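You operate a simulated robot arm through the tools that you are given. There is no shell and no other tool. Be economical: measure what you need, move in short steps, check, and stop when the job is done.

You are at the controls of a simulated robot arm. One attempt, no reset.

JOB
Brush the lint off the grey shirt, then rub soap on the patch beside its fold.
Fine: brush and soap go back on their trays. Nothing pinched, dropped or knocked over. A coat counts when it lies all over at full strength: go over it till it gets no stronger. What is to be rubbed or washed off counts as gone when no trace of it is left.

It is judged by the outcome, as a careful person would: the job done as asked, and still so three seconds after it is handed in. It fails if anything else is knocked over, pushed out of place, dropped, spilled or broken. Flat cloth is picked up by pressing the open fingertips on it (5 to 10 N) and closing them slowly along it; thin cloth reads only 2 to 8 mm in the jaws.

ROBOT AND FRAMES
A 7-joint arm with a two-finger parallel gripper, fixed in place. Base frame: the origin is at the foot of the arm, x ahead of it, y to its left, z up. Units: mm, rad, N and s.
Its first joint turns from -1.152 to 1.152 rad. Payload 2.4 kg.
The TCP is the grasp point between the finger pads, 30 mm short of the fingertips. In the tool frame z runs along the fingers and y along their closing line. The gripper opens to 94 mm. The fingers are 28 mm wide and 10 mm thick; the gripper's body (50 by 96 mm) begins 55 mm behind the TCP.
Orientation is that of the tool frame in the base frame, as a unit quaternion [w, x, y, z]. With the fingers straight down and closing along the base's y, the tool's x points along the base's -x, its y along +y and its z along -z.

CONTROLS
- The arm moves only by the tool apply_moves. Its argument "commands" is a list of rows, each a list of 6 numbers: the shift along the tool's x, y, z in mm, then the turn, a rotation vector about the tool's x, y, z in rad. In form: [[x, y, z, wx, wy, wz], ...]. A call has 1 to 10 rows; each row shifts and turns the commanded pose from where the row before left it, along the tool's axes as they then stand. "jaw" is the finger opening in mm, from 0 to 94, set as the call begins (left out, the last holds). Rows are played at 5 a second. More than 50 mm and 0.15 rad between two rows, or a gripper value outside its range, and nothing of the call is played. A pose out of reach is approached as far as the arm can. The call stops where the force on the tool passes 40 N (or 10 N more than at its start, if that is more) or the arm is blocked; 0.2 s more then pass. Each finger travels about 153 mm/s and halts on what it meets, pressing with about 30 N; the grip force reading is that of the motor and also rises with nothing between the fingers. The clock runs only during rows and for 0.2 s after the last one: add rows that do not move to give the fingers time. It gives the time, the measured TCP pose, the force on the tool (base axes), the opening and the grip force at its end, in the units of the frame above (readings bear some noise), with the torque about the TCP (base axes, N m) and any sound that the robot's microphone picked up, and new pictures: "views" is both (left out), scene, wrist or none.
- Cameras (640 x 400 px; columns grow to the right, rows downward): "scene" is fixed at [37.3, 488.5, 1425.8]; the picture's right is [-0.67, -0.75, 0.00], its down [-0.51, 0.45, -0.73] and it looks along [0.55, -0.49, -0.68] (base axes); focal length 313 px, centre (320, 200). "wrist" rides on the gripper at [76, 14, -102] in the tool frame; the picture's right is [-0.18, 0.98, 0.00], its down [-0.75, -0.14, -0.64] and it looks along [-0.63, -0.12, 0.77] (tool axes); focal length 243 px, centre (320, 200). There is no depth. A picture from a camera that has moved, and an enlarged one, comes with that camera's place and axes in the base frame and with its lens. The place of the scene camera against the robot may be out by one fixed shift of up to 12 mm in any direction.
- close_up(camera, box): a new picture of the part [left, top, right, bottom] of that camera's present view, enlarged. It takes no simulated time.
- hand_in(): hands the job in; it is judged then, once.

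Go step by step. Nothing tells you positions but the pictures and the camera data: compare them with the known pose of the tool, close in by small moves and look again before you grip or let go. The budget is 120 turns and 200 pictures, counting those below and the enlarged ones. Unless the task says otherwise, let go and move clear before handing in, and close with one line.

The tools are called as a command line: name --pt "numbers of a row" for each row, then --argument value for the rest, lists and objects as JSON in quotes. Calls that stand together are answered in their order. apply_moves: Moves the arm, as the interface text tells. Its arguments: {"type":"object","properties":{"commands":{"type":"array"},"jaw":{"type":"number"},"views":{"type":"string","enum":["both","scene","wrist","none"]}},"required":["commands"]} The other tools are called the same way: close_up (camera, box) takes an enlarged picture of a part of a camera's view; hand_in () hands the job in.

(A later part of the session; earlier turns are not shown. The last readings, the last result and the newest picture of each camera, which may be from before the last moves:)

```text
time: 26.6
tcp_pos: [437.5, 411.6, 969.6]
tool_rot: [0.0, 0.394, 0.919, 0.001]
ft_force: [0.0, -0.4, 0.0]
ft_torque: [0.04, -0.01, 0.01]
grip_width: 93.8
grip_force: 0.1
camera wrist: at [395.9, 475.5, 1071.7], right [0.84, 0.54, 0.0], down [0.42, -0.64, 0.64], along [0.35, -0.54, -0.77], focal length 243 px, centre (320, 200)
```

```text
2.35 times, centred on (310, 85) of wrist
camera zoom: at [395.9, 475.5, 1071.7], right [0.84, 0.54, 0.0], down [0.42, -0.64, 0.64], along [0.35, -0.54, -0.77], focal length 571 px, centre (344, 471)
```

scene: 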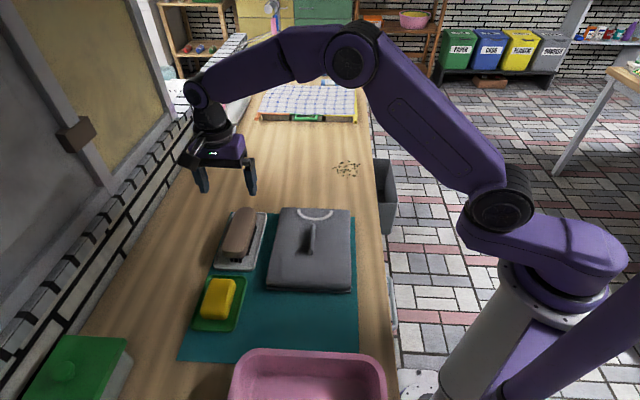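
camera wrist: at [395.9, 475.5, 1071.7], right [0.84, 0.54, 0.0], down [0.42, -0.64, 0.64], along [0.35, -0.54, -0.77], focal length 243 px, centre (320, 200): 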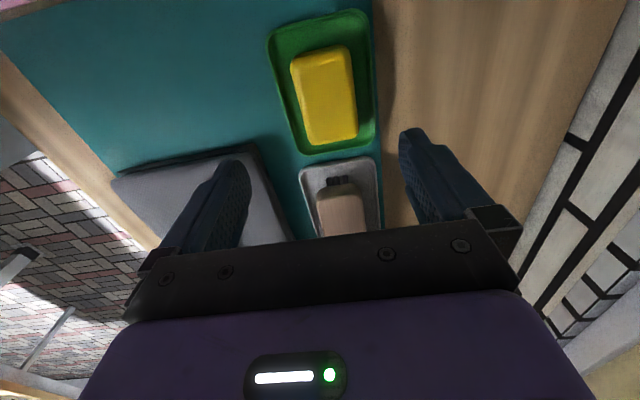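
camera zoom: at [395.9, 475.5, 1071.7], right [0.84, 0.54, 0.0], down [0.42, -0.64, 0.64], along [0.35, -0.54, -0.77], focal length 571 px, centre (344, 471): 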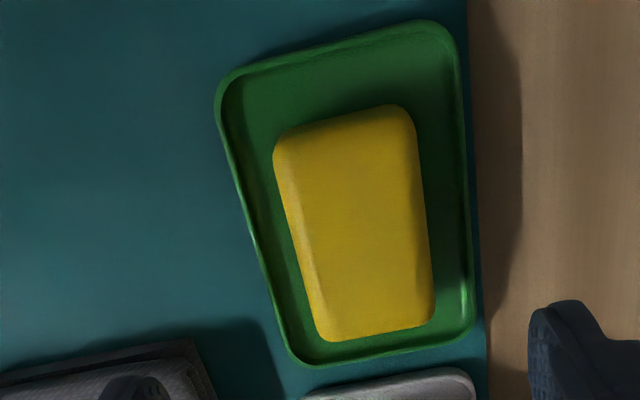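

Soap is about 83×51 mm, centred near (446,411), top z≈822, aligned with the tool. Descending part-way with a narrower jaw opening.

apply_moves --pt "-7 6 30 0 0 0" --pt "0 0 30 0 0 0" --pt "0 0 25 0 0 0" --pt "0 0 0 0 0 0" --jaw 78 --views "wrist"

close_up --camera "scene" --box '[170, 230, 270, 340]'

```text
time: 27.6
tcp_pos: [449.2, 414.0, 885.6]
tool_rot: [0.0, 0.394, 0.919, -0.001]
ft_force: [0.8, 0.0, 0.6]
ft_torque: [0.01, -0.01, 0.02]
grip_width: 78.0
grip_force: 0.0
camera wrist: at [406.7, 476.5, 987.9], right [0.84, 0.54, 0.0], down [0.42, -0.64, 0.64], along [0.35, -0.54, -0.77], focal length 243 px, centre (320, 200)
```

wrist: 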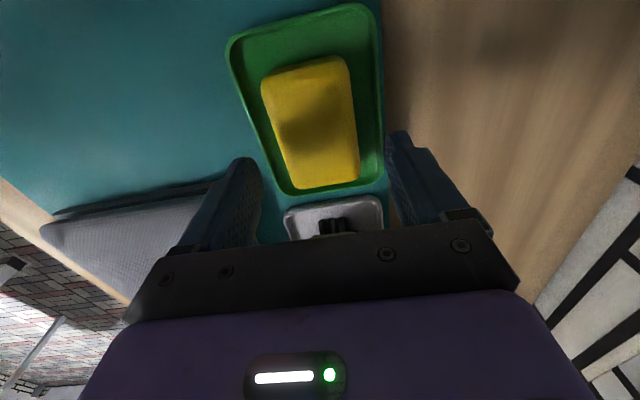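

```text
3.64 times, centred on (220, 285) of scene
camera zoom: at [37.3, 488.5, 1425.8], right [-0.67, -0.75, 0.0], down [-0.51, 0.45, -0.73], along [0.55, -0.49, -0.68], focal length 1138 px, centre (684, -109)
```

zoom: 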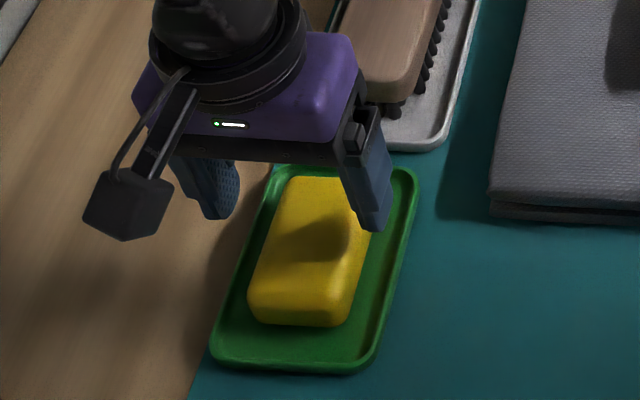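

apply_moves --pt "0 -4 20 0 0 0" --pt "0 0 17 0 0 0" --pt "0 0 0 0 0 0" --views "wrist"

close_up --camera "scene" --box '[170, 230, 270, 340]'

```text
time: 28.4
tcp_pos: [444.8, 411.1, 848.8]
tool_rot: [0.0, 0.394, 0.919, 0.0]
ft_force: [-0.6, 0.9, -0.2]
ft_torque: [-0.02, 0.02, -0.01]
grip_width: 78.2
grip_force: 0.0
camera wrist: at [402.9, 474.6, 950.5], right [0.84, 0.54, 0.0], down [0.42, -0.64, 0.64], along [0.35, -0.54, -0.77], focal length 243 px, centre (320, 200)
```

wrist: 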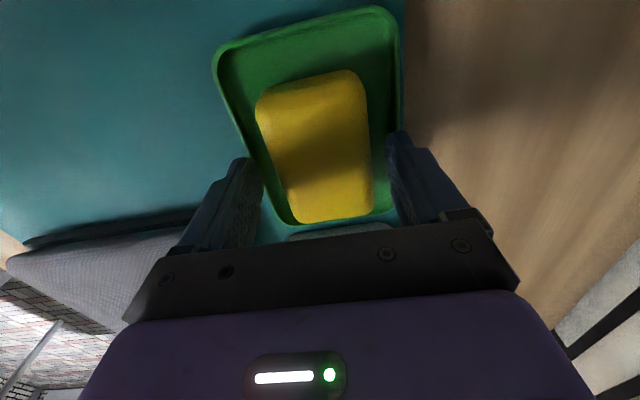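

```text
3.64 times, centred on (220, 285) of scene
camera zoom: at [37.3, 488.5, 1425.8], right [-0.67, -0.75, 0.0], down [-0.51, 0.45, -0.73], along [0.55, -0.49, -0.68], focal length 1138 px, centre (684, -109)
```

zoom: 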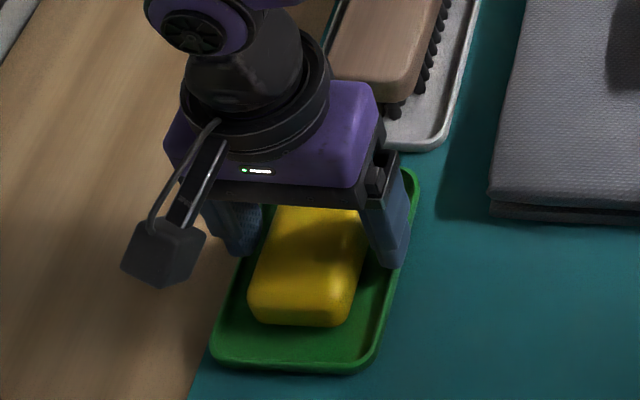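

apply_moves --pt "0 0 6 0 0 0" --pt "0 0 4 0 0 0" --pt "0 0 0 0 0 0" --views "none"

apply_moves --pt "0 0 0 0 0 0" --pt "0 0 0 0 0 0" --pt "0 0 0 0 0 0" --jaw 40 --views "wrist"

close_up --camera "scene" --box '[170, 230, 270, 340]'

```text
time: 29.0
tcp_pos: [444.4, 410.8, 844.7]
tool_rot: [0.0, 0.394, 0.919, 0.001]
ft_force: [-4.7, -3.7, 11.6]
ft_torque: [-0.23, 0.28, -0.02]
grip_width: 78.4
grip_force: 0.4
stopped in row 3: the force on the tool passed its limit (the readings are from after the stop); the commanded pose is now the measured one
```

```text
time: 29.8
tcp_pos: [445.4, 410.7, 844.8]
tool_rot: [0.001, 0.393, 0.919, 0.001]
ft_force: [-5.7, -5.5, 19.7]
ft_torque: [-0.42, 0.42, 0.04]
grip_width: 54.5
grip_force: 29.7
camera wrist: at [403.4, 475.0, 946.2], right [0.84, 0.54, 0.0], down [0.42, -0.64, 0.64], along [0.35, -0.54, -0.77], focal length 243 px, centre (320, 200)
```

wrist: 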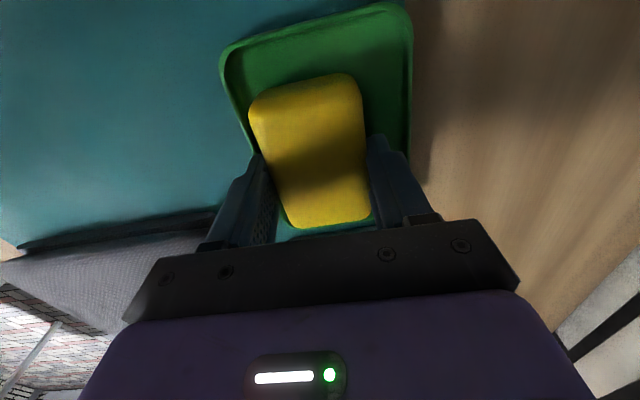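

```text
3.64 times, centred on (220, 285) of scene
camera zoom: at [36.9, 488.1, 1426.0], right [-0.67, -0.75, 0.0], down [-0.51, 0.45, -0.73], along [0.55, -0.49, -0.68], focal length 1138 px, centre (684, -109)
```

zoom: 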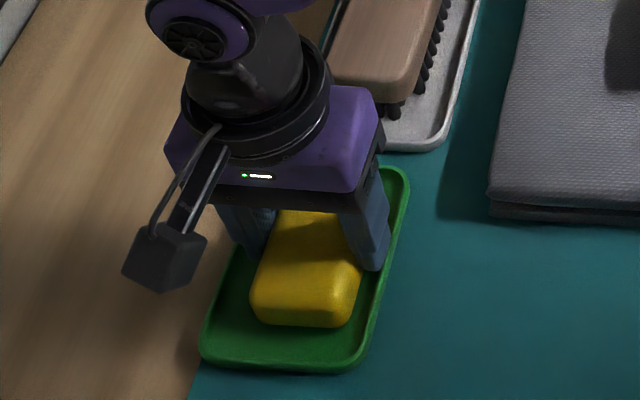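

The finger touched the tray and nudged it a few mm. The soap is held; I'll lift gently and inspect how much of it protrudes.

apply_moves --pt "0 0 -2 0 0 0" --pt "0 0 -8 0 0 0" --pt "0 0 -20 0 0 0" --pt "0 0 -30 0 0 0" --pt "0 0 0 0 0 0" --views "wrist"

close_up --camera "scene" --box '[170, 230, 270, 340]'

```text
time: 31.0
tcp_pos: [445.3, 411.3, 903.0]
tool_rot: [-0.001, 0.394, 0.919, 0.0]
ft_force: [0.6, 0.1, -1.0]
ft_torque: [-0.01, -0.03, 0.02]
grip_width: 54.4
grip_force: 29.4
camera wrist: at [403.1, 474.8, 1004.5], right [0.84, 0.54, 0.0], down [0.42, -0.64, 0.64], along [0.35, -0.54, -0.77], focal length 243 px, centre (320, 200)
```

wrist: 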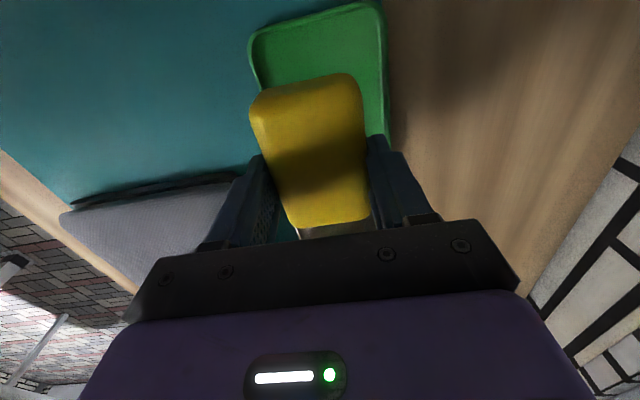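

```text
3.64 times, centred on (220, 285) of scene
camera zoom: at [37.3, 488.5, 1425.8], right [-0.67, -0.75, 0.0], down [-0.51, 0.45, -0.73], along [0.55, -0.49, -0.68], focal length 1138 px, centre (684, -109)
```

zoom: 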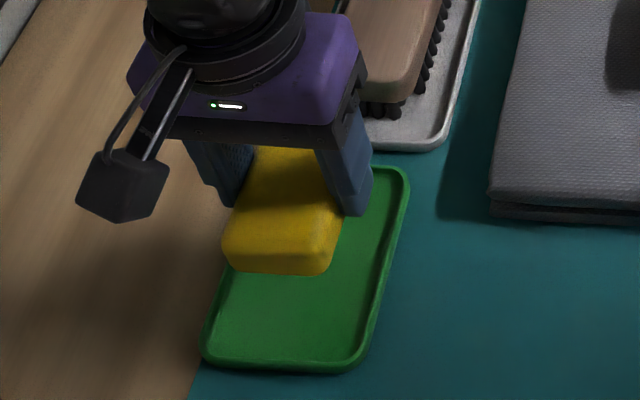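

close_up --camera "scene" --box '[212, 260, 282, 312]'

```text
7.69 times, centred on (247, 286) of scene
camera zoom: at [37.3, 488.5, 1425.8], right [-0.67, -0.75, 0.0], down [-0.51, 0.45, -0.73], along [0.55, -0.49, -0.68], focal length 2408 px, centre (882, -462)
```

zoom: 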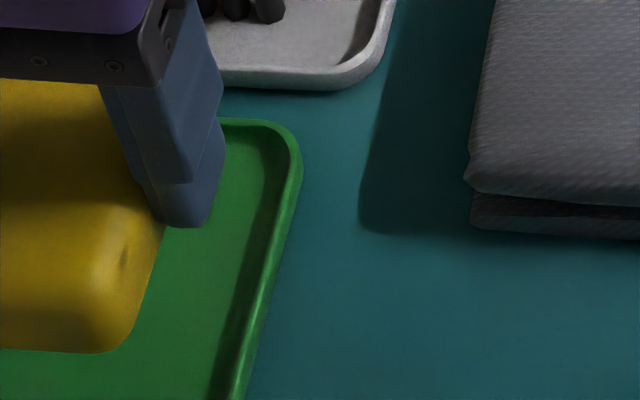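

The soap barely protrudes below the fingertips. I'll set it back, open slightly, and regrip about 10 mm higher.

apply_moves --pt "0 0 25 0 0 0" --pt "0 0 20 0 0 0" --pt "0 0 9 0 0 0" --pt "0 0 2 0 0 0" --pt "0 0 0 0 0 0" --views "none"

```text
time: 32.2
tcp_pos: [445.3, 411.5, 848.2]
tool_rot: [0.0, 0.394, 0.919, 0.0]
ft_force: [0.0, -1.1, -2.0]
ft_torque: [0.06, -0.04, -0.03]
grip_width: 54.4
grip_force: 29.5
```

apply_moves --pt "0 0 1 0 0 0" --pt "0 0 1 0 0 0" --pt "0 0 0 0 0 0" --views "none"

```text
time: 33.0
tcp_pos: [445.3, 411.3, 846.3]
tool_rot: [0.0, 0.394, 0.919, 0.001]
ft_force: [0.4, -0.6, -1.9]
ft_torque: [0.0, -0.02, 0.01]
grip_width: 54.4
grip_force: 29.7
```

apply_moves --pt "0 0 0.8 0 0 0" --pt "0 0 0.6 0 0 0" --pt "0 0 0 0 0 0" --views "none"

```text
time: 33.8
tcp_pos: [444.8, 412.4, 844.8]
tool_rot: [0.001, 0.394, 0.919, 0.001]
ft_force: [-1.4, -1.0, 4.5]
ft_torque: [-0.11, 0.13, 0.01]
grip_width: 54.5
grip_force: 30.1
```

Contact. Open slightly, rise 10 mm, close again.

apply_moves --pt "0 0 0 0 0 0" --pt "0 0 -4 0 0 0" --pt "0 0 -4 0 0 0" --pt "0 0 -3 0 0 0" --pt "0 0 0 0 0 0" --jaw 60 --views "none"

apply_moves --pt "0 0 0 0 0 0" --pt "0 0 0 0 0 0" --pt "0 0 0 0 0 0" --jaw 40 --views "none"

apply_moves --pt "0 0 -10 0 0 0" --pt "0 0 -20 0 0 0" --pt "0 0 -30 0 0 0" --pt "0 0 0 0 0 0" --views "wrist"

close_up --camera "scene" --box '[190, 240, 282, 312]'

```text
time: 35.0
tcp_pos: [444.4, 411.9, 855.4]
tool_rot: [0.0, 0.394, 0.919, 0.001]
ft_force: [0.2, -0.4, 0.5]
ft_torque: [-0.03, 0.02, 0.02]
grip_width: 59.8
grip_force: 0.1
```

```text
time: 35.8
tcp_pos: [445.0, 411.3, 853.9]
tool_rot: [0.0, 0.394, 0.919, 0.0]
ft_force: [-0.8, -0.4, -0.4]
ft_torque: [0.01, 0.01, 0.0]
grip_width: 54.3
grip_force: 29.6
```

```text
time: 36.8
tcp_pos: [444.4, 411.5, 917.9]
tool_rot: [0.0, 0.394, 0.919, 0.0]
ft_force: [0.3, 0.2, -1.7]
ft_torque: [0.0, 0.03, -0.01]
grip_width: 54.1
grip_force: 30.0
camera wrist: at [403.2, 475.3, 1020.0], right [0.84, 0.54, 0.0], down [0.42, -0.64, 0.64], along [0.35, -0.54, -0.77], focal length 243 px, centre (320, 200)
```

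wrist: 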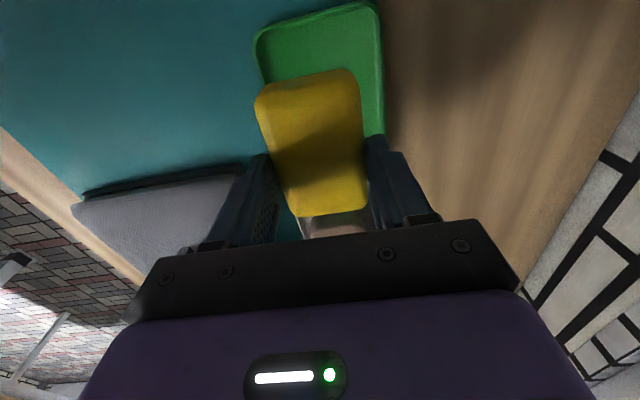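

```text
5.56 times, centred on (236, 276) of scene
camera zoom: at [37.3, 488.5, 1425.8], right [-0.67, -0.75, 0.0], down [-0.51, 0.45, -0.73], along [0.55, -0.49, -0.68], focal length 1739 px, centre (787, -222)
```

zoom: 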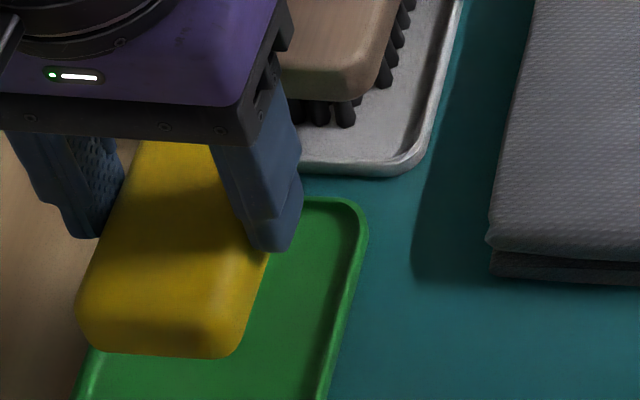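

Good protrusion now (~11 mm). I'll raise and yaw 90° so the soap's long side spans the patch and the fingers stay clear of the fold.

apply_moves --pt "0 0 -40 0 0 0" --pt "0 0 0 0 0 -0.15" --pt "0 0 0 0 0 -0.15" --pt "0 0 0 0 0 -0.15" --pt "0 0 0 0 0 -0.15" --pt "0 0 0 0 0 -0.15" --pt "0 0 0 0 0 -0.15" --pt "0 0 0 0 0 -0.15" --pt "0 0 0 0 0 -0.15" --pt "0 0 0 0 0 -0.15" --views "none"

apply_moves --pt "0 0 0 0 0 -0.15" --pt "0 0 0 0 0 -0.07" --pt "0 0 0 0 0 0"

```text
time: 39.0
tcp_pos: [445.7, 411.1, 955.9]
tool_rot: [0.0, -0.268, 0.963, 0.0]
ft_force: [0.2, 0.5, -1.7]
ft_torque: [0.02, 0.01, 0.0]
grip_width: 53.9
grip_force: 30.3
```

```text
time: 39.8
tcp_pos: [444.1, 412.3, 956.9]
tool_rot: [0.001, -0.371, 0.929, 0.001]
ft_force: [0.1, 0.3, -1.4]
ft_torque: [0.0, 0.03, -0.01]
grip_width: 54.2
grip_force: 30.1
camera wrist: at [380.4, 368.0, 1057.7], right [-0.54, 0.84, 0.0], down [0.64, 0.42, 0.64], along [0.54, 0.35, -0.77], focal length 243 px, centre (320, 200)
```

scene: 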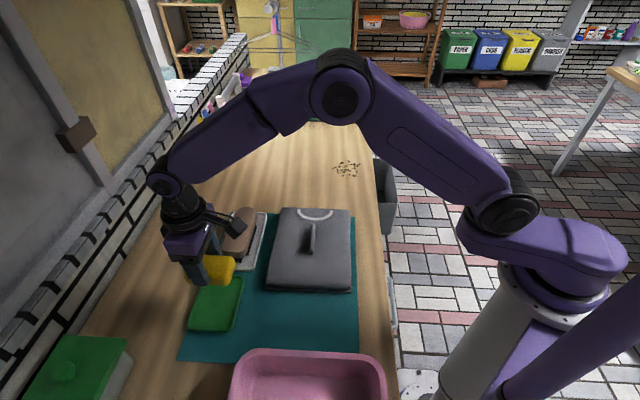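
wrist: 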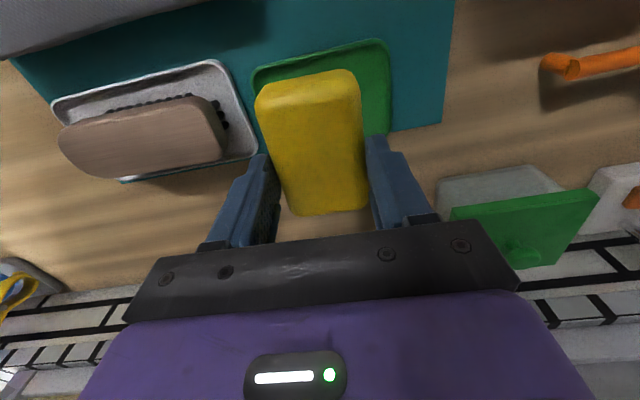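

apply_moves --pt "34.5 -23.9 0 0 0 0" --pt "34.5 -23.9 0 0 0 0" --pt "34.5 -23.9 0 0 0 0" --pt "34.5 -23.9 0 0 0 0" --pt "34.5 -23.9 0 0 0 0" --pt "34.5 -23.9 0 0 0 0" --pt "34.5 -23.9 0 0 0 0" --pt "0 0 0 0 0 0" --views "wrist"

close_up --camera "scene" --box '[240, 150, 390, 310]'

```text
time: 41.6
tcp_pos: [383.3, 124.4, 956.3]
tool_rot: [0.001, -0.371, 0.929, 0.0]
ft_force: [0.7, -0.3, -2.2]
ft_torque: [0.0, -0.01, 0.03]
grip_width: 54.1
grip_force: 30.0
camera wrist: at [319.1, 80.9, 1057.5], right [-0.54, 0.84, 0.0], down [0.64, 0.42, 0.64], along [0.54, 0.35, -0.77], focal length 243 px, centre (320, 200)
```

wrist: 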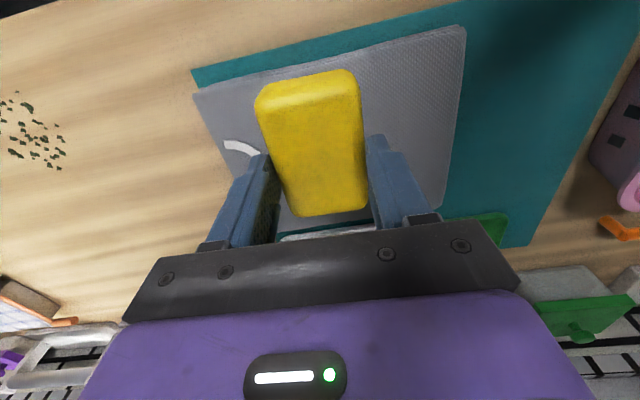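

```text
2.50 times, centred on (315, 230) of scene
camera zoom: at [37.3, 488.4, 1425.8], right [-0.67, -0.75, 0.0], down [-0.51, 0.45, -0.73], along [0.55, -0.49, -0.68], focal length 783 px, centre (332, 125)
```

zoom: 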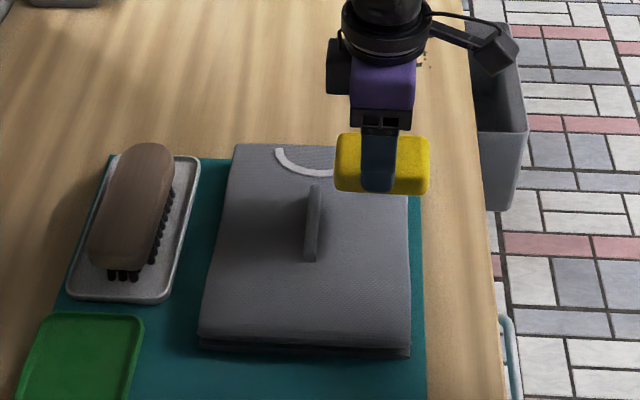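

apply_moves --pt "0 0 25 0 0 0" --pt "0 0 25 0 0 0" --pt "0 0 16 0 0 0" --pt "0 0 0 0 0 0" --views "none"

close_up --camera "scene" --box '[260, 190, 370, 300]'

```text
time: 42.6
tcp_pos: [385.2, 123.6, 889.0]
tool_rot: [0.001, -0.37, 0.929, 0.001]
ft_force: [-0.3, -0.6, -1.6]
ft_torque: [-0.01, -0.02, 0.0]
grip_width: 54.1
grip_force: 30.1
```

```text
3.64 times, centred on (315, 245) of scene
camera zoom: at [37.3, 488.5, 1425.8], right [-0.67, -0.75, 0.0], down [-0.51, 0.45, -0.73], along [0.55, -0.49, -0.68], focal length 1138 px, centre (338, 36)
```

zoom: 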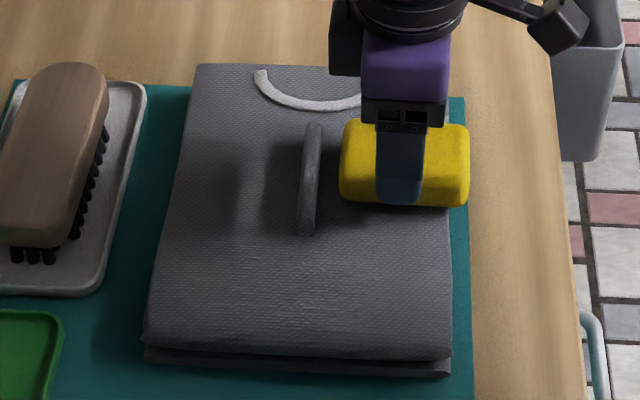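

apply_moves --pt "-3 0 4 0 0 0" --pt "0 0 2 0 0 0" --pt "0 0 0 0 0 0" --views "none"

apply_moves --pt "0 0 1 0 0 0" --pt "0 0 1 0 0 0" --pt "0 0 0 0 0 0" --views "none"

```text
time: 43.4
tcp_pos: [388.0, 125.3, 882.9]
tool_rot: [0.001, -0.37, 0.929, -0.001]
ft_force: [-0.8, -5.6, 25.5]
ft_torque: [-0.18, 0.08, 0.02]
grip_width: 54.4
grip_force: 30.1
```

```text
time: 44.2
tcp_pos: [388.0, 126.3, 881.6]
tool_rot: [0.002, -0.37, 0.929, 0.0]
ft_force: [4.1, -7.6, 25.8]
ft_torque: [-0.17, -0.22, -0.11]
grip_width: 54.4
grip_force: 29.7
```

Contact. Ease off and start short strokes along the patch.

apply_moves --pt "0 0 -0.8 0 0 0" --pt "0 0 0 0 0 0" --views "none"

apply_moves --pt "0 12 0 0 0 0" --pt "0 12 0 0 0 0" --pt "0 12 0 0 0 0" --pt "0 12 0 0 0 0" --pt "0 0 0 0 0 0" --views "none"

close_up --camera "scene" --box '[260, 190, 370, 300]'

```text
time: 44.8
tcp_pos: [386.3, 126.9, 881.7]
tool_rot: [-0.001, -0.372, 0.928, -0.001]
ft_force: [0.2, 1.1, -0.5]
ft_torque: [0.08, -0.02, 0.02]
grip_width: 54.3
grip_force: 30.4
```

```text
time: 46.0
tcp_pos: [353.7, 160.0, 881.8]
tool_rot: [0.0, -0.37, 0.929, -0.001]
ft_force: [0.1, 0.9, -1.3]
ft_torque: [-0.01, 0.01, 0.01]
grip_width: 54.4
grip_force: 29.9
```

```text
3.64 times, centred on (315, 245) of scene
camera zoom: at [37.3, 488.5, 1425.8], right [-0.67, -0.75, 0.0], down [-0.51, 0.45, -0.73], along [0.55, -0.49, -0.68], focal length 1138 px, centre (338, 36)
```

zoom: 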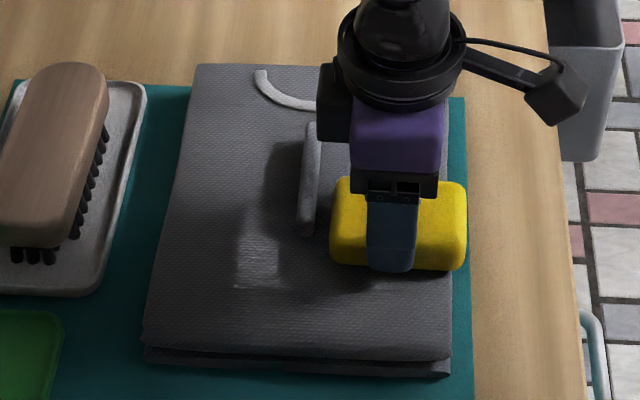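

apply_moves --pt "2 0 0.7 0 0 0" --pt "0 0 0 0 0 0" --views "none"

```text
time: 46.6
tcp_pos: [353.0, 159.5, 881.0]
tool_rot: [0.0, -0.371, 0.929, 0.0]
ft_force: [-0.2, -0.2, -0.7]
ft_torque: [0.03, -0.03, -0.01]
grip_width: 54.5
grip_force: 30.3
```

apply_moves --pt "0 0 0.7 0 0 0" --pt "0 0 0 0 0 0" --views "none"

```text
time: 47.2
tcp_pos: [353.3, 158.4, 881.3]
tool_rot: [0.0, -0.371, 0.929, 0.0]
ft_force: [-3.7, 0.4, 20.1]
ft_torque: [0.18, 0.02, 0.0]
grip_width: 54.0
grip_force: 29.7
```

apply_moves --pt "0 -12 0 0 0 0" --pt "0 -12 0 0 0 0" --pt "0 -12 0 0 0 0" --pt "0 -12 0 0 0 0" --pt "0 -12 0 0 0 0" --pt "0 -12 0 0 0 0" --pt "0 -12 0 0 0 0" --pt "0 -12 0 0 0 0" --pt "0 0 0 0 0 0" --views "none"

close_up --camera "scene" --box '[260, 190, 370, 300]'

```text
time: 49.2
tcp_pos: [419.8, 87.0, 880.5]
tool_rot: [0.002, -0.37, 0.929, 0.0]
ft_force: [-4.8, 3.5, 15.3]
ft_torque: [0.18, 0.01, 0.02]
grip_width: 54.3
grip_force: 30.0
```

```text
3.64 times, centred on (315, 245) of scene
camera zoom: at [37.0, 488.5, 1425.8], right [-0.67, -0.75, 0.0], down [-0.51, 0.45, -0.73], along [0.55, -0.49, -0.68], focal length 1138 px, centre (338, 36)
```

zoom: 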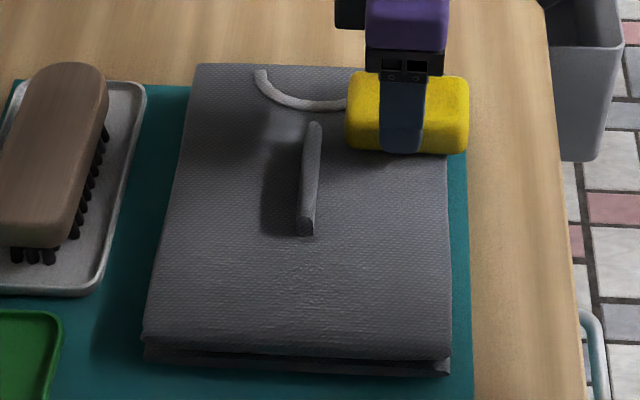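

close_up --camera "scene" --box '[300, 225, 360, 295]'

close_up --camera "wrist" --box '[180, 20, 480, 230]'

```text
5.71 times, centred on (330, 260) of scene
camera zoom: at [37.0, 488.5, 1425.8], right [-0.67, -0.75, 0.0], down [-0.51, 0.45, -0.73], along [0.55, -0.49, -0.68], focal length 1789 px, centre (263, -143)
```

zoom: 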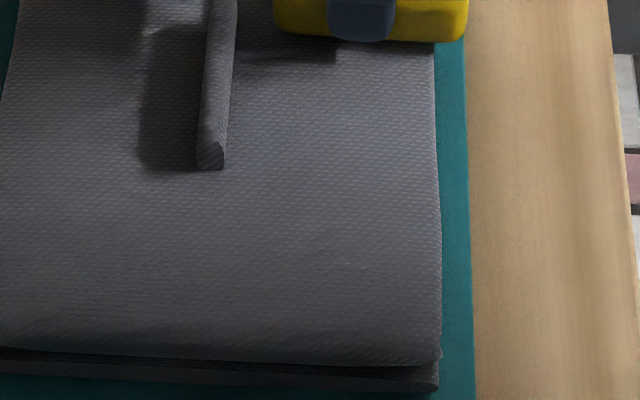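

```text
1.90 times, centred on (330, 125) of wrist
camera zoom: at [354.9, 44.7, 982.4], right [-0.54, 0.84, 0.0], down [0.64, 0.42, 0.64], along [0.54, 0.35, -0.77], focal length 462 px, centre (301, 343)
```

zoom: 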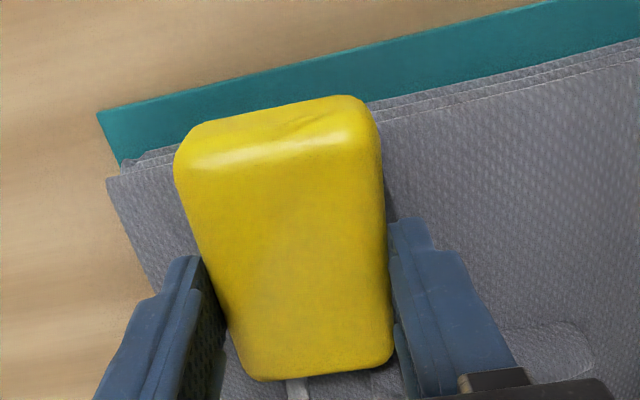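

No coat shows after a firm stroke, so the patch may be elsewhere, perhaps in the fold's shadow. I'll lift and look hard at that area.

apply_moves --pt "0 0 -30 0 0 0" --pt "0 0 -40 0 0 0" --pt "0 -40 0 0 0 0" --pt "0 -40 0 0 0 0" --pt "0 0 0 0 0 0" --views "none"

close_up --camera "scene" --box '[294, 215, 324, 260]'

close_up --camera "scene" --box '[260, 200, 360, 295]'

```text
time: 50.4
tcp_pos: [474.5, 31.7, 947.2]
tool_rot: [0.001, -0.37, 0.929, 0.0]
ft_force: [-0.3, -0.6, -1.4]
ft_torque: [0.02, -0.02, -0.03]
grip_width: 54.1
grip_force: 29.3
```

```text
8.89 times, centred on (309, 238) of scene
camera zoom: at [37.3, 488.4, 1425.8], right [-0.67, -0.75, 0.0], down [-0.51, 0.45, -0.73], along [0.55, -0.49, -0.68], focal length 2783 px, centre (418, -133)
```

zoom: 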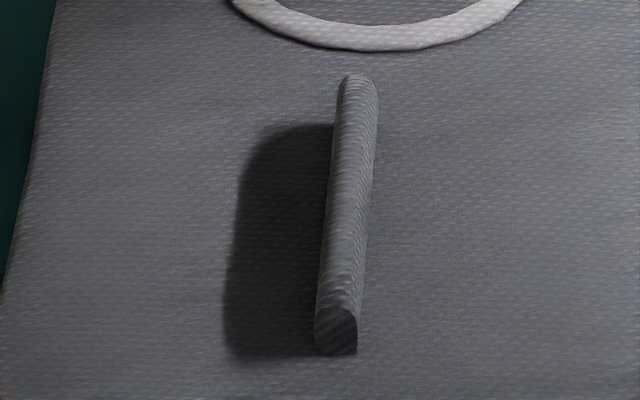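

```text
4.21 times, centred on (310, 248) of scene
camera zoom: at [37.3, 488.4, 1425.8], right [-0.67, -0.75, 0.0], down [-0.51, 0.45, -0.73], along [0.55, -0.49, -0.68], focal length 1318 px, centre (362, 0)
```

zoom: 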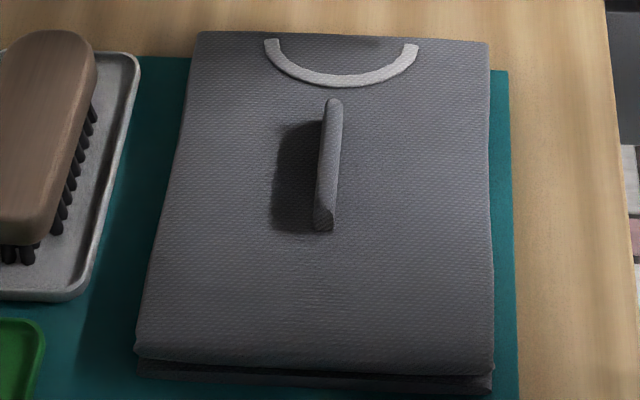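

Test: hold the gripper so that its own shadow falls over the fold; a real stain would still show as darker there.

apply_moves --pt "0 40 0 0 0 0" --pt "0 40 0 0 0 0" --pt "0 40 0 0 0 0" --pt "0 0 0 0 0 0" --views "none"

close_up --camera "scene" --box '[280, 210, 330, 270]'

```text
time: 51.4
tcp_pos: [390.9, 119.7, 950.5]
tool_rot: [0.001, -0.371, 0.929, 0.001]
ft_force: [-0.6, 0.5, -1.0]
ft_torque: [-0.02, 0.0, 0.0]
grip_width: 54.5
grip_force: 30.4
```

```text
6.67 times, centred on (305, 240) of scene
camera zoom: at [37.3, 488.5, 1425.8], right [-0.67, -0.75, 0.0], down [-0.51, 0.45, -0.73], along [0.55, -0.49, -0.68], focal length 2087 px, centre (420, -67)
```

zoom: 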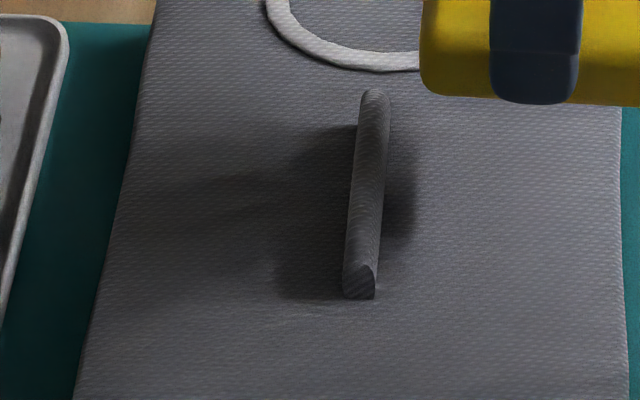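

close_up --camera "scene" --box '[294, 222, 318, 256]'

close_up --camera "scene" --box '[316, 218, 352, 268]'

```text
11.76 times, centred on (306, 239) of scene
camera zoom: at [37.3, 488.5, 1425.8], right [-0.67, -0.75, 0.0], down [-0.51, 0.45, -0.73], along [0.55, -0.49, -0.68], focal length 3683 px, centre (485, -259)
```

zoom: 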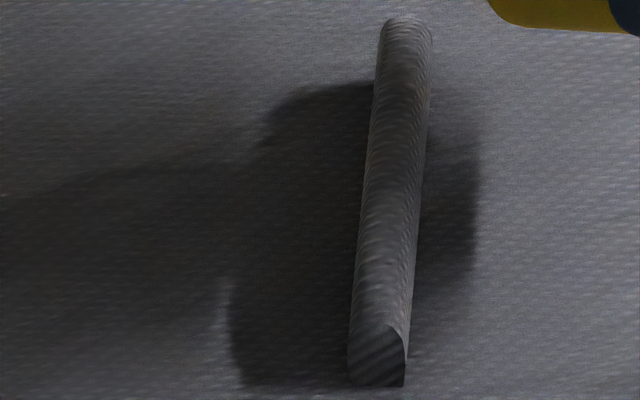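

```text
8.00 times, centred on (334, 243) of scene
camera zoom: at [37.3, 488.5, 1425.8], right [-0.67, -0.75, 0.0], down [-0.51, 0.45, -0.73], along [0.55, -0.49, -0.68], focal length 2504 px, centre (208, -144)
```

zoom: 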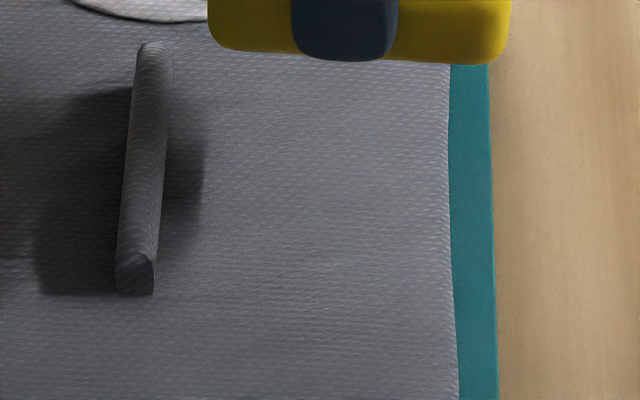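

The dark area is only shadow. I'll check the lint area from the wrist camera for a faint soap film.

apply_moves --pt "0 -40 10 0 0 0" --pt "0 -45 10 0 0 0" --pt "20 -40 0 0 0 0" --pt "20 0 0 0 0 0" --pt "0 0 0 0 0 0" --views "wrist"

close_up --camera "wrist" --box '[360, 0, 640, 180]'

```text
time: 52.6
tcp_pos: [448.4, -2.2, 931.5]
tool_rot: [0.001, -0.371, 0.929, 0.0]
ft_force: [0.5, 0.0, -0.3]
ft_torque: [0.0, 0.0, 0.02]
grip_width: 54.3
grip_force: 30.1
camera wrist: at [384.2, -45.2, 1033.1], right [-0.54, 0.84, 0.0], down [0.64, 0.42, 0.64], along [0.54, 0.35, -0.77], focal length 243 px, centre (320, 200)
```

wrist: 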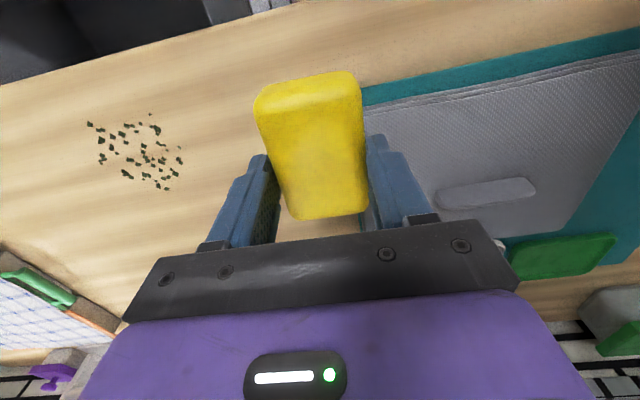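

```text
2.22 times, centred on (500, 90) of wrist
camera zoom: at [384.2, -45.2, 1033.1], right [-0.54, 0.84, 0.0], down [0.64, 0.42, 0.64], along [0.54, 0.35, -0.77], focal length 539 px, centre (-80, 444)
```

zoom: 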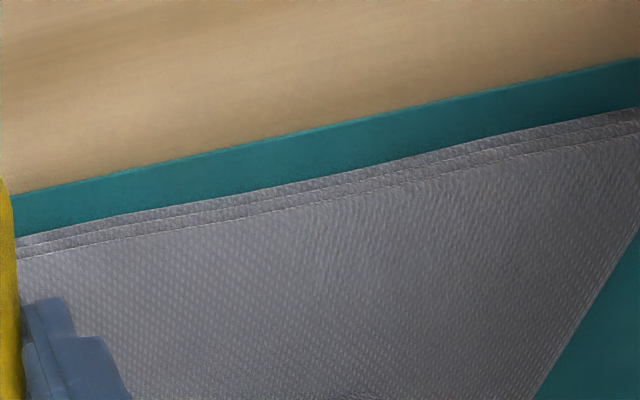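

No film here, so the true patch probably isn't where the lint lay. I'll look straight down at the other side of the fold.

apply_moves --pt "-40 10 -10 0 0 0" --pt "-45 10 0 0 0 0" --pt "-40 10 0 0 0 0" --pt "0 0 0 0 0 0" --views "wrist"

close_up --camera "wrist" --box '[370, 20, 590, 170]'

```text
time: 53.6
tcp_pos: [519.0, 110.3, 941.2]
tool_rot: [0.0, -0.371, 0.929, 0.0]
ft_force: [0.0, 0.0, -1.3]
ft_torque: [-0.05, 0.0, 0.0]
grip_width: 54.3
grip_force: 30.2
camera wrist: at [454.6, 66.0, 1043.1], right [-0.54, 0.84, 0.0], down [0.64, 0.42, 0.64], along [0.54, 0.35, -0.77], focal length 243 px, centre (320, 200)
```

wrist: 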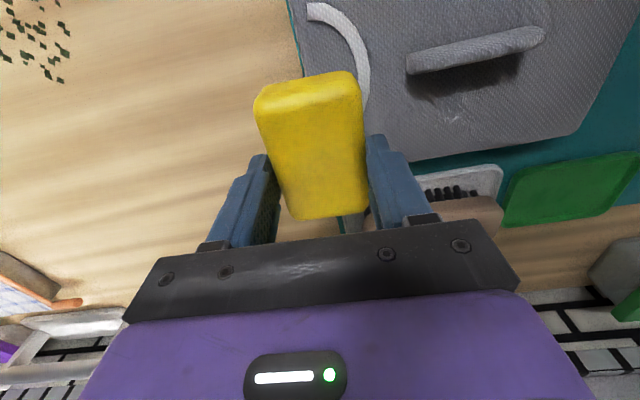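

```text
2.67 times, centred on (480, 95) of wrist
camera zoom: at [454.6, 66.0, 1043.1], right [-0.54, 0.84, 0.0], down [0.64, 0.42, 0.64], along [0.54, 0.35, -0.77], focal length 647 px, centre (-107, 480)
```

zoom: 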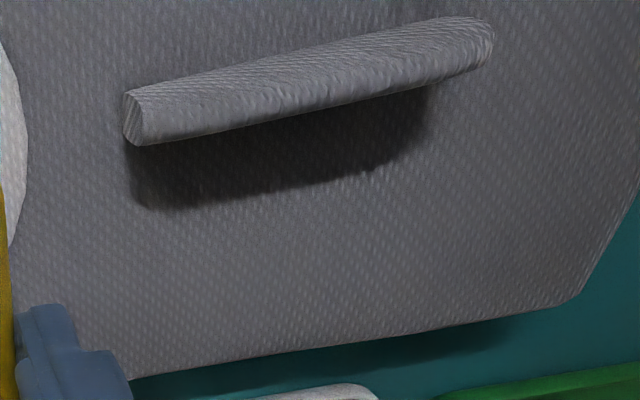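

Nothing there but shadow. The most sensible reading remains the lint spot; one pass may be too weak to see. I'll return and make several firm passes.

apply_moves --pt "28 34 0 0 0 0" --pt "28 34 0 0 0 0" --pt "28 34 0 0 0 0" --pt "0 0 30 0 0 0" --pt "0 0 24 0 0 0" --pt "0 0 0 0 0 0" --views "none"

close_up --camera "scene" --box '[260, 190, 370, 300]'

```text
time: 55.0
tcp_pos: [386.7, 120.7, 887.2]
tool_rot: [0.001, -0.371, 0.929, 0.0]
ft_force: [-0.6, -0.1, -0.9]
ft_torque: [0.01, 0.03, -0.01]
grip_width: 54.2
grip_force: 30.3
```

```text
3.64 times, centred on (315, 245) of scene
camera zoom: at [37.3, 488.5, 1425.8], right [-0.67, -0.75, 0.0], down [-0.51, 0.45, -0.73], along [0.55, -0.49, -0.68], focal length 1138 px, centre (338, 36)
```

zoom: 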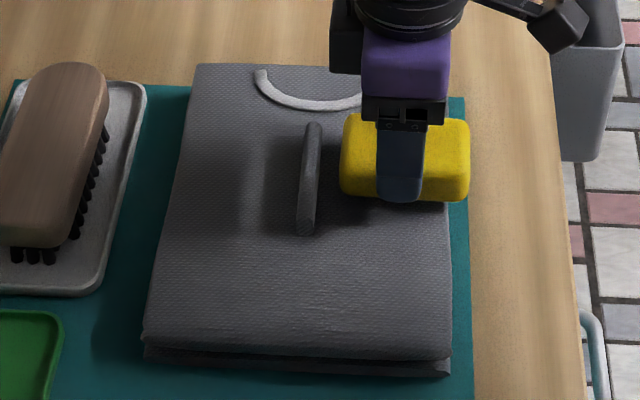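

apply_moves --pt "-2 0 4 0 0 0" --pt "0 0 1.5 0 0 0" --pt "0 0 0 0 0 0" --views "none"

```text
time: 55.8
tcp_pos: [387.6, 124.5, 880.8]
tool_rot: [0.001, -0.37, 0.929, 0.001]
ft_force: [0.4, -1.5, 1.2]
ft_torque: [-0.07, -0.07, -0.06]
grip_width: 54.3
grip_force: 30.2
```

apply_moves --pt "0 12 0.7 0 0 0" --pt "0 15 0 0 0 0" --pt "0 15 0 0 0 0" --pt "0 -15 0 0 0 0" --pt "0 -15 0 0 0 0" --pt "0 -15 0 0 0 0" --pt "0 -15 0 0 0 0" --pt "0 -15 0 0 0 0" --pt "0 -15 0 0 0 0" --pt "0 0 0 0 0 0" --views "none"

apply_moves --pt "0 15 0 0 0 0" --pt "0 15 0 0 0 0" --pt "0 15 0 0 0 0" --pt "0 15 0 0 0 0" --pt "0 15 0 0 0 0" --pt "0 15 0 0 0 0" --pt "0 0 0 0 0 0" --views "none"

apply_moves --pt "0 -15 0 0 0 0" --pt "0 -15 0 0 0 0" --pt "0 -15 0 0 0 0" --pt "0 -15 0 0 0 0" --pt "0 -15 0 0 0 0" --pt "0 -15 0 0 0 0" --pt "0 -15 0 0 0 0" --pt "0 0 0 0 0 0" --views "none"

close_up --camera "scene" --box '[260, 190, 370, 300]'

```text
time: 58.0
tcp_pos: [420.5, 90.7, 880.5]
tool_rot: [0.001, -0.371, 0.929, 0.0]
ft_force: [-4.5, 5.3, 15.7]
ft_torque: [0.1, 0.15, -0.03]
grip_width: 54.1
grip_force: 29.7
```

```text
time: 59.6
tcp_pos: [361.8, 155.9, 879.7]
tool_rot: [0.001, -0.371, 0.929, 0.001]
ft_force: [5.3, -6.0, 17.7]
ft_torque: [-0.48, 0.08, 0.12]
grip_width: 54.3
grip_force: 29.4
```

```text
time: 61.4
tcp_pos: [433.7, 80.2, 879.6]
tool_rot: [0.001, -0.371, 0.929, 0.0]
ft_force: [-6.7, 7.3, 22.5]
ft_torque: [0.37, 0.29, 0.06]
grip_width: 54.2
grip_force: 30.0
```

```text
3.64 times, centred on (315, 245) of scene
camera zoom: at [36.8, 488.6, 1425.8], right [-0.67, -0.75, 0.0], down [-0.51, 0.45, -0.73], along [0.55, -0.49, -0.68], focal length 1138 px, centre (338, 36)
```

zoom: 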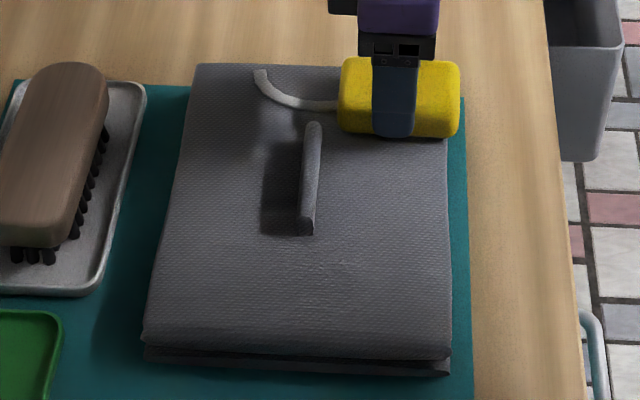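

After several firm passes there's still no film, so the patch must lie on the other side of the fold, inside its shadow. I'll lift over the fold and try there.

apply_moves --pt "0 0 -30 0 0 0" --pt "0 0 -35 0 0 0" --pt "-30 17 0 0 0 0" --pt "-30 17 0 0 0 0" --pt "-30 17 0 0 0 0" --pt "-28 15 0 0 0 0" --pt "0 0 25 0 0 0" --pt "0 0 20 0 0 0" --pt "0 0 0 0 0 0" --views "wrist"

close_up --camera "scene" --box '[260, 190, 370, 300]'

```text
time: 63.4
tcp_pos: [472.3, 210.8, 899.3]
tool_rot: [0.001, -0.371, 0.929, 0.0]
ft_force: [0.1, 0.2, -1.0]
ft_torque: [0.04, 0.01, 0.02]
grip_width: 54.0
grip_force: 30.1
camera wrist: at [407.6, 167.6, 1001.6], right [-0.54, 0.84, 0.0], down [0.64, 0.42, 0.64], along [0.54, 0.35, -0.77], focal length 243 px, centre (320, 200)
```

wrist: 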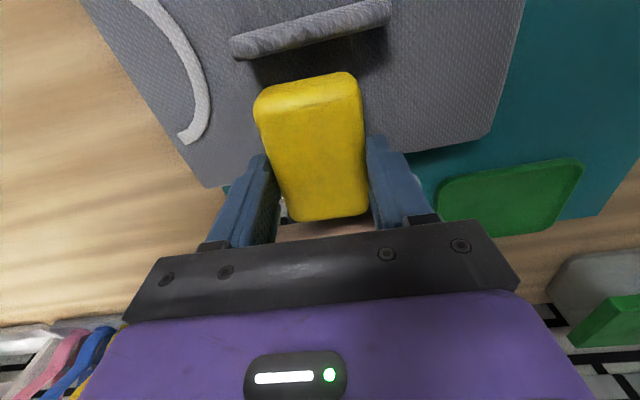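

```text
3.64 times, centred on (315, 245) of scene
camera zoom: at [37.3, 488.5, 1425.8], right [-0.67, -0.75, 0.0], down [-0.51, 0.45, -0.73], along [0.55, -0.49, -0.68], focal length 1138 px, centre (338, 36)
```

zoom: 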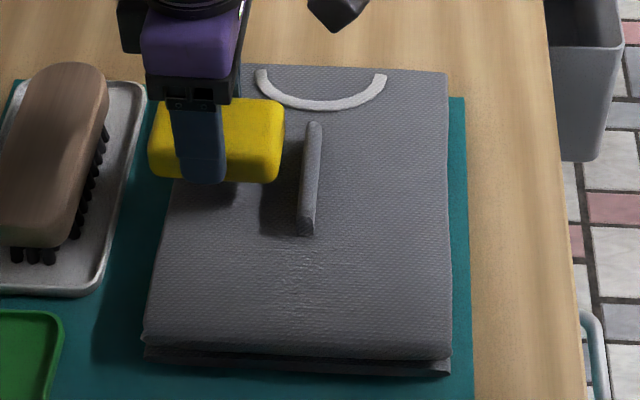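

apply_moves --pt "0 0 8 0 0 0" --pt "0 0 7 0 0 0" --pt "0 0 0 0 0 0" --views "none"

close_up --camera "scene" --box '[260, 190, 370, 300]'

```text
time: 64.2
tcp_pos: [471.9, 210.2, 885.1]
tool_rot: [0.0, -0.37, 0.929, 0.0]
ft_force: [0.0, 0.0, -0.9]
ft_torque: [0.02, 0.01, 0.02]
grip_width: 53.9
grip_force: 30.0
```

```text
3.64 times, centred on (315, 245) of scene
camera zoom: at [37.3, 488.5, 1425.8], right [-0.67, -0.75, 0.0], down [-0.51, 0.45, -0.73], along [0.55, -0.49, -0.68], focal length 1138 px, centre (338, 36)
```

zoom: 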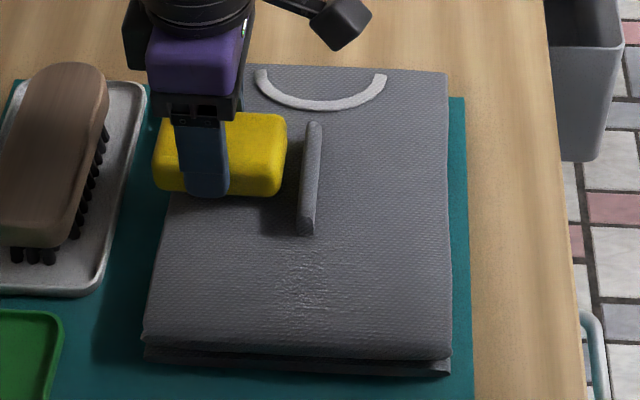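

close_up --camera "scene" --box '[290, 250, 335, 285]'

apply_moves --pt "0 0 3 0 0 0" --pt "0 0 1.5 0 0 0" --pt "0 0 0 0 0 0" --views "none"

```text
11.43 times, centred on (312, 268) of scene
camera zoom: at [37.3, 488.5, 1425.8], right [-0.67, -0.75, 0.0], down [-0.51, 0.45, -0.73], along [0.55, -0.49, -0.68], focal length 3578 px, centre (406, -571)
```

zoom: 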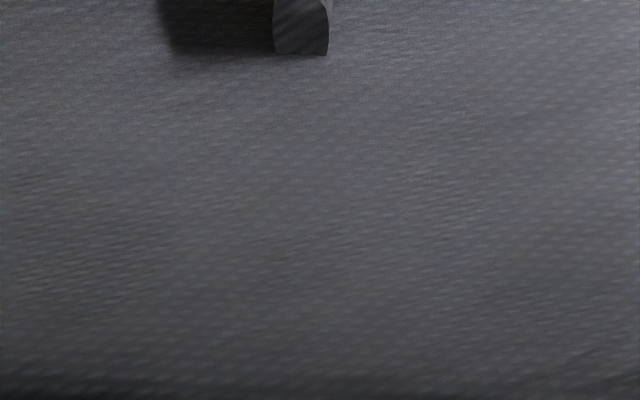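

```text
time: 65.0
tcp_pos: [472.6, 208.7, 880.7]
tool_rot: [0.0, -0.371, 0.929, 0.001]
ft_force: [0.5, 0.3, -0.9]
ft_torque: [0.02, -0.03, 0.03]
grip_width: 54.3
grip_force: 29.7
```

Just moiré there. Now continuing down to contact beside the fold on the shadow side.

apply_moves --pt "0 0 1 0 0 0" --pt "0 0 0.7 0 0 0" --pt "0 0 0 0 0 0" --views "none"

```text
time: 65.8
tcp_pos: [472.9, 208.7, 881.0]
tool_rot: [0.0, -0.371, 0.929, 0.001]
ft_force: [-0.6, -0.3, -1.9]
ft_torque: [-0.02, 0.0, -0.02]
grip_width: 54.3
grip_force: 29.8
```

apply_moves --pt "0 0 0.7 0 0 0" --pt "0 0 0.7 0 0 0" --pt "0 0 0 0 0 0" --views "none"

```text
time: 66.6
tcp_pos: [473.1, 208.6, 879.8]
tool_rot: [0.001, -0.37, 0.929, 0.0]
ft_force: [-4.8, -5.0, 24.2]
ft_torque: [-0.33, 0.36, 0.02]
grip_width: 54.4
grip_force: 30.3
```

apply_moves --pt "0 12 0 0 0 0" --pt "0 12 0 0 0 0" --pt "0 12 0 0 0 0" --pt "0 0 0 0 0 0" --views "none"

close_up --camera "scene" --box '[260, 190, 370, 300]'

```text
time: 67.6
tcp_pos: [445.7, 236.0, 879.7]
tool_rot: [0.002, -0.371, 0.929, 0.001]
ft_force: [6.4, -2.9, 17.1]
ft_torque: [-0.03, -0.39, 0.01]
grip_width: 54.0
grip_force: 30.0
```

```text
3.64 times, centred on (315, 245) of scene
camera zoom: at [37.2, 488.2, 1425.9], right [-0.67, -0.75, 0.0], down [-0.51, 0.45, -0.73], along [0.55, -0.49, -0.68], focal length 1138 px, centre (338, 36)
```

zoom: 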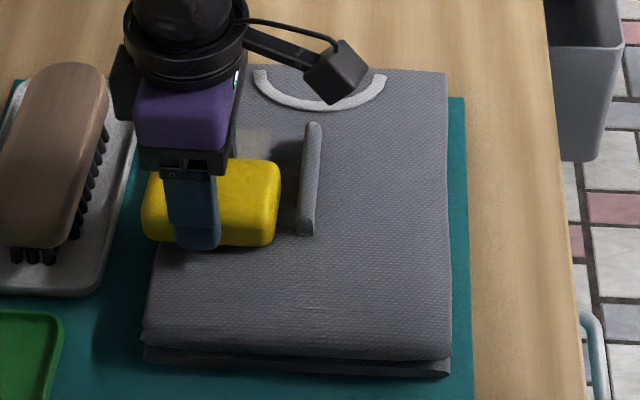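

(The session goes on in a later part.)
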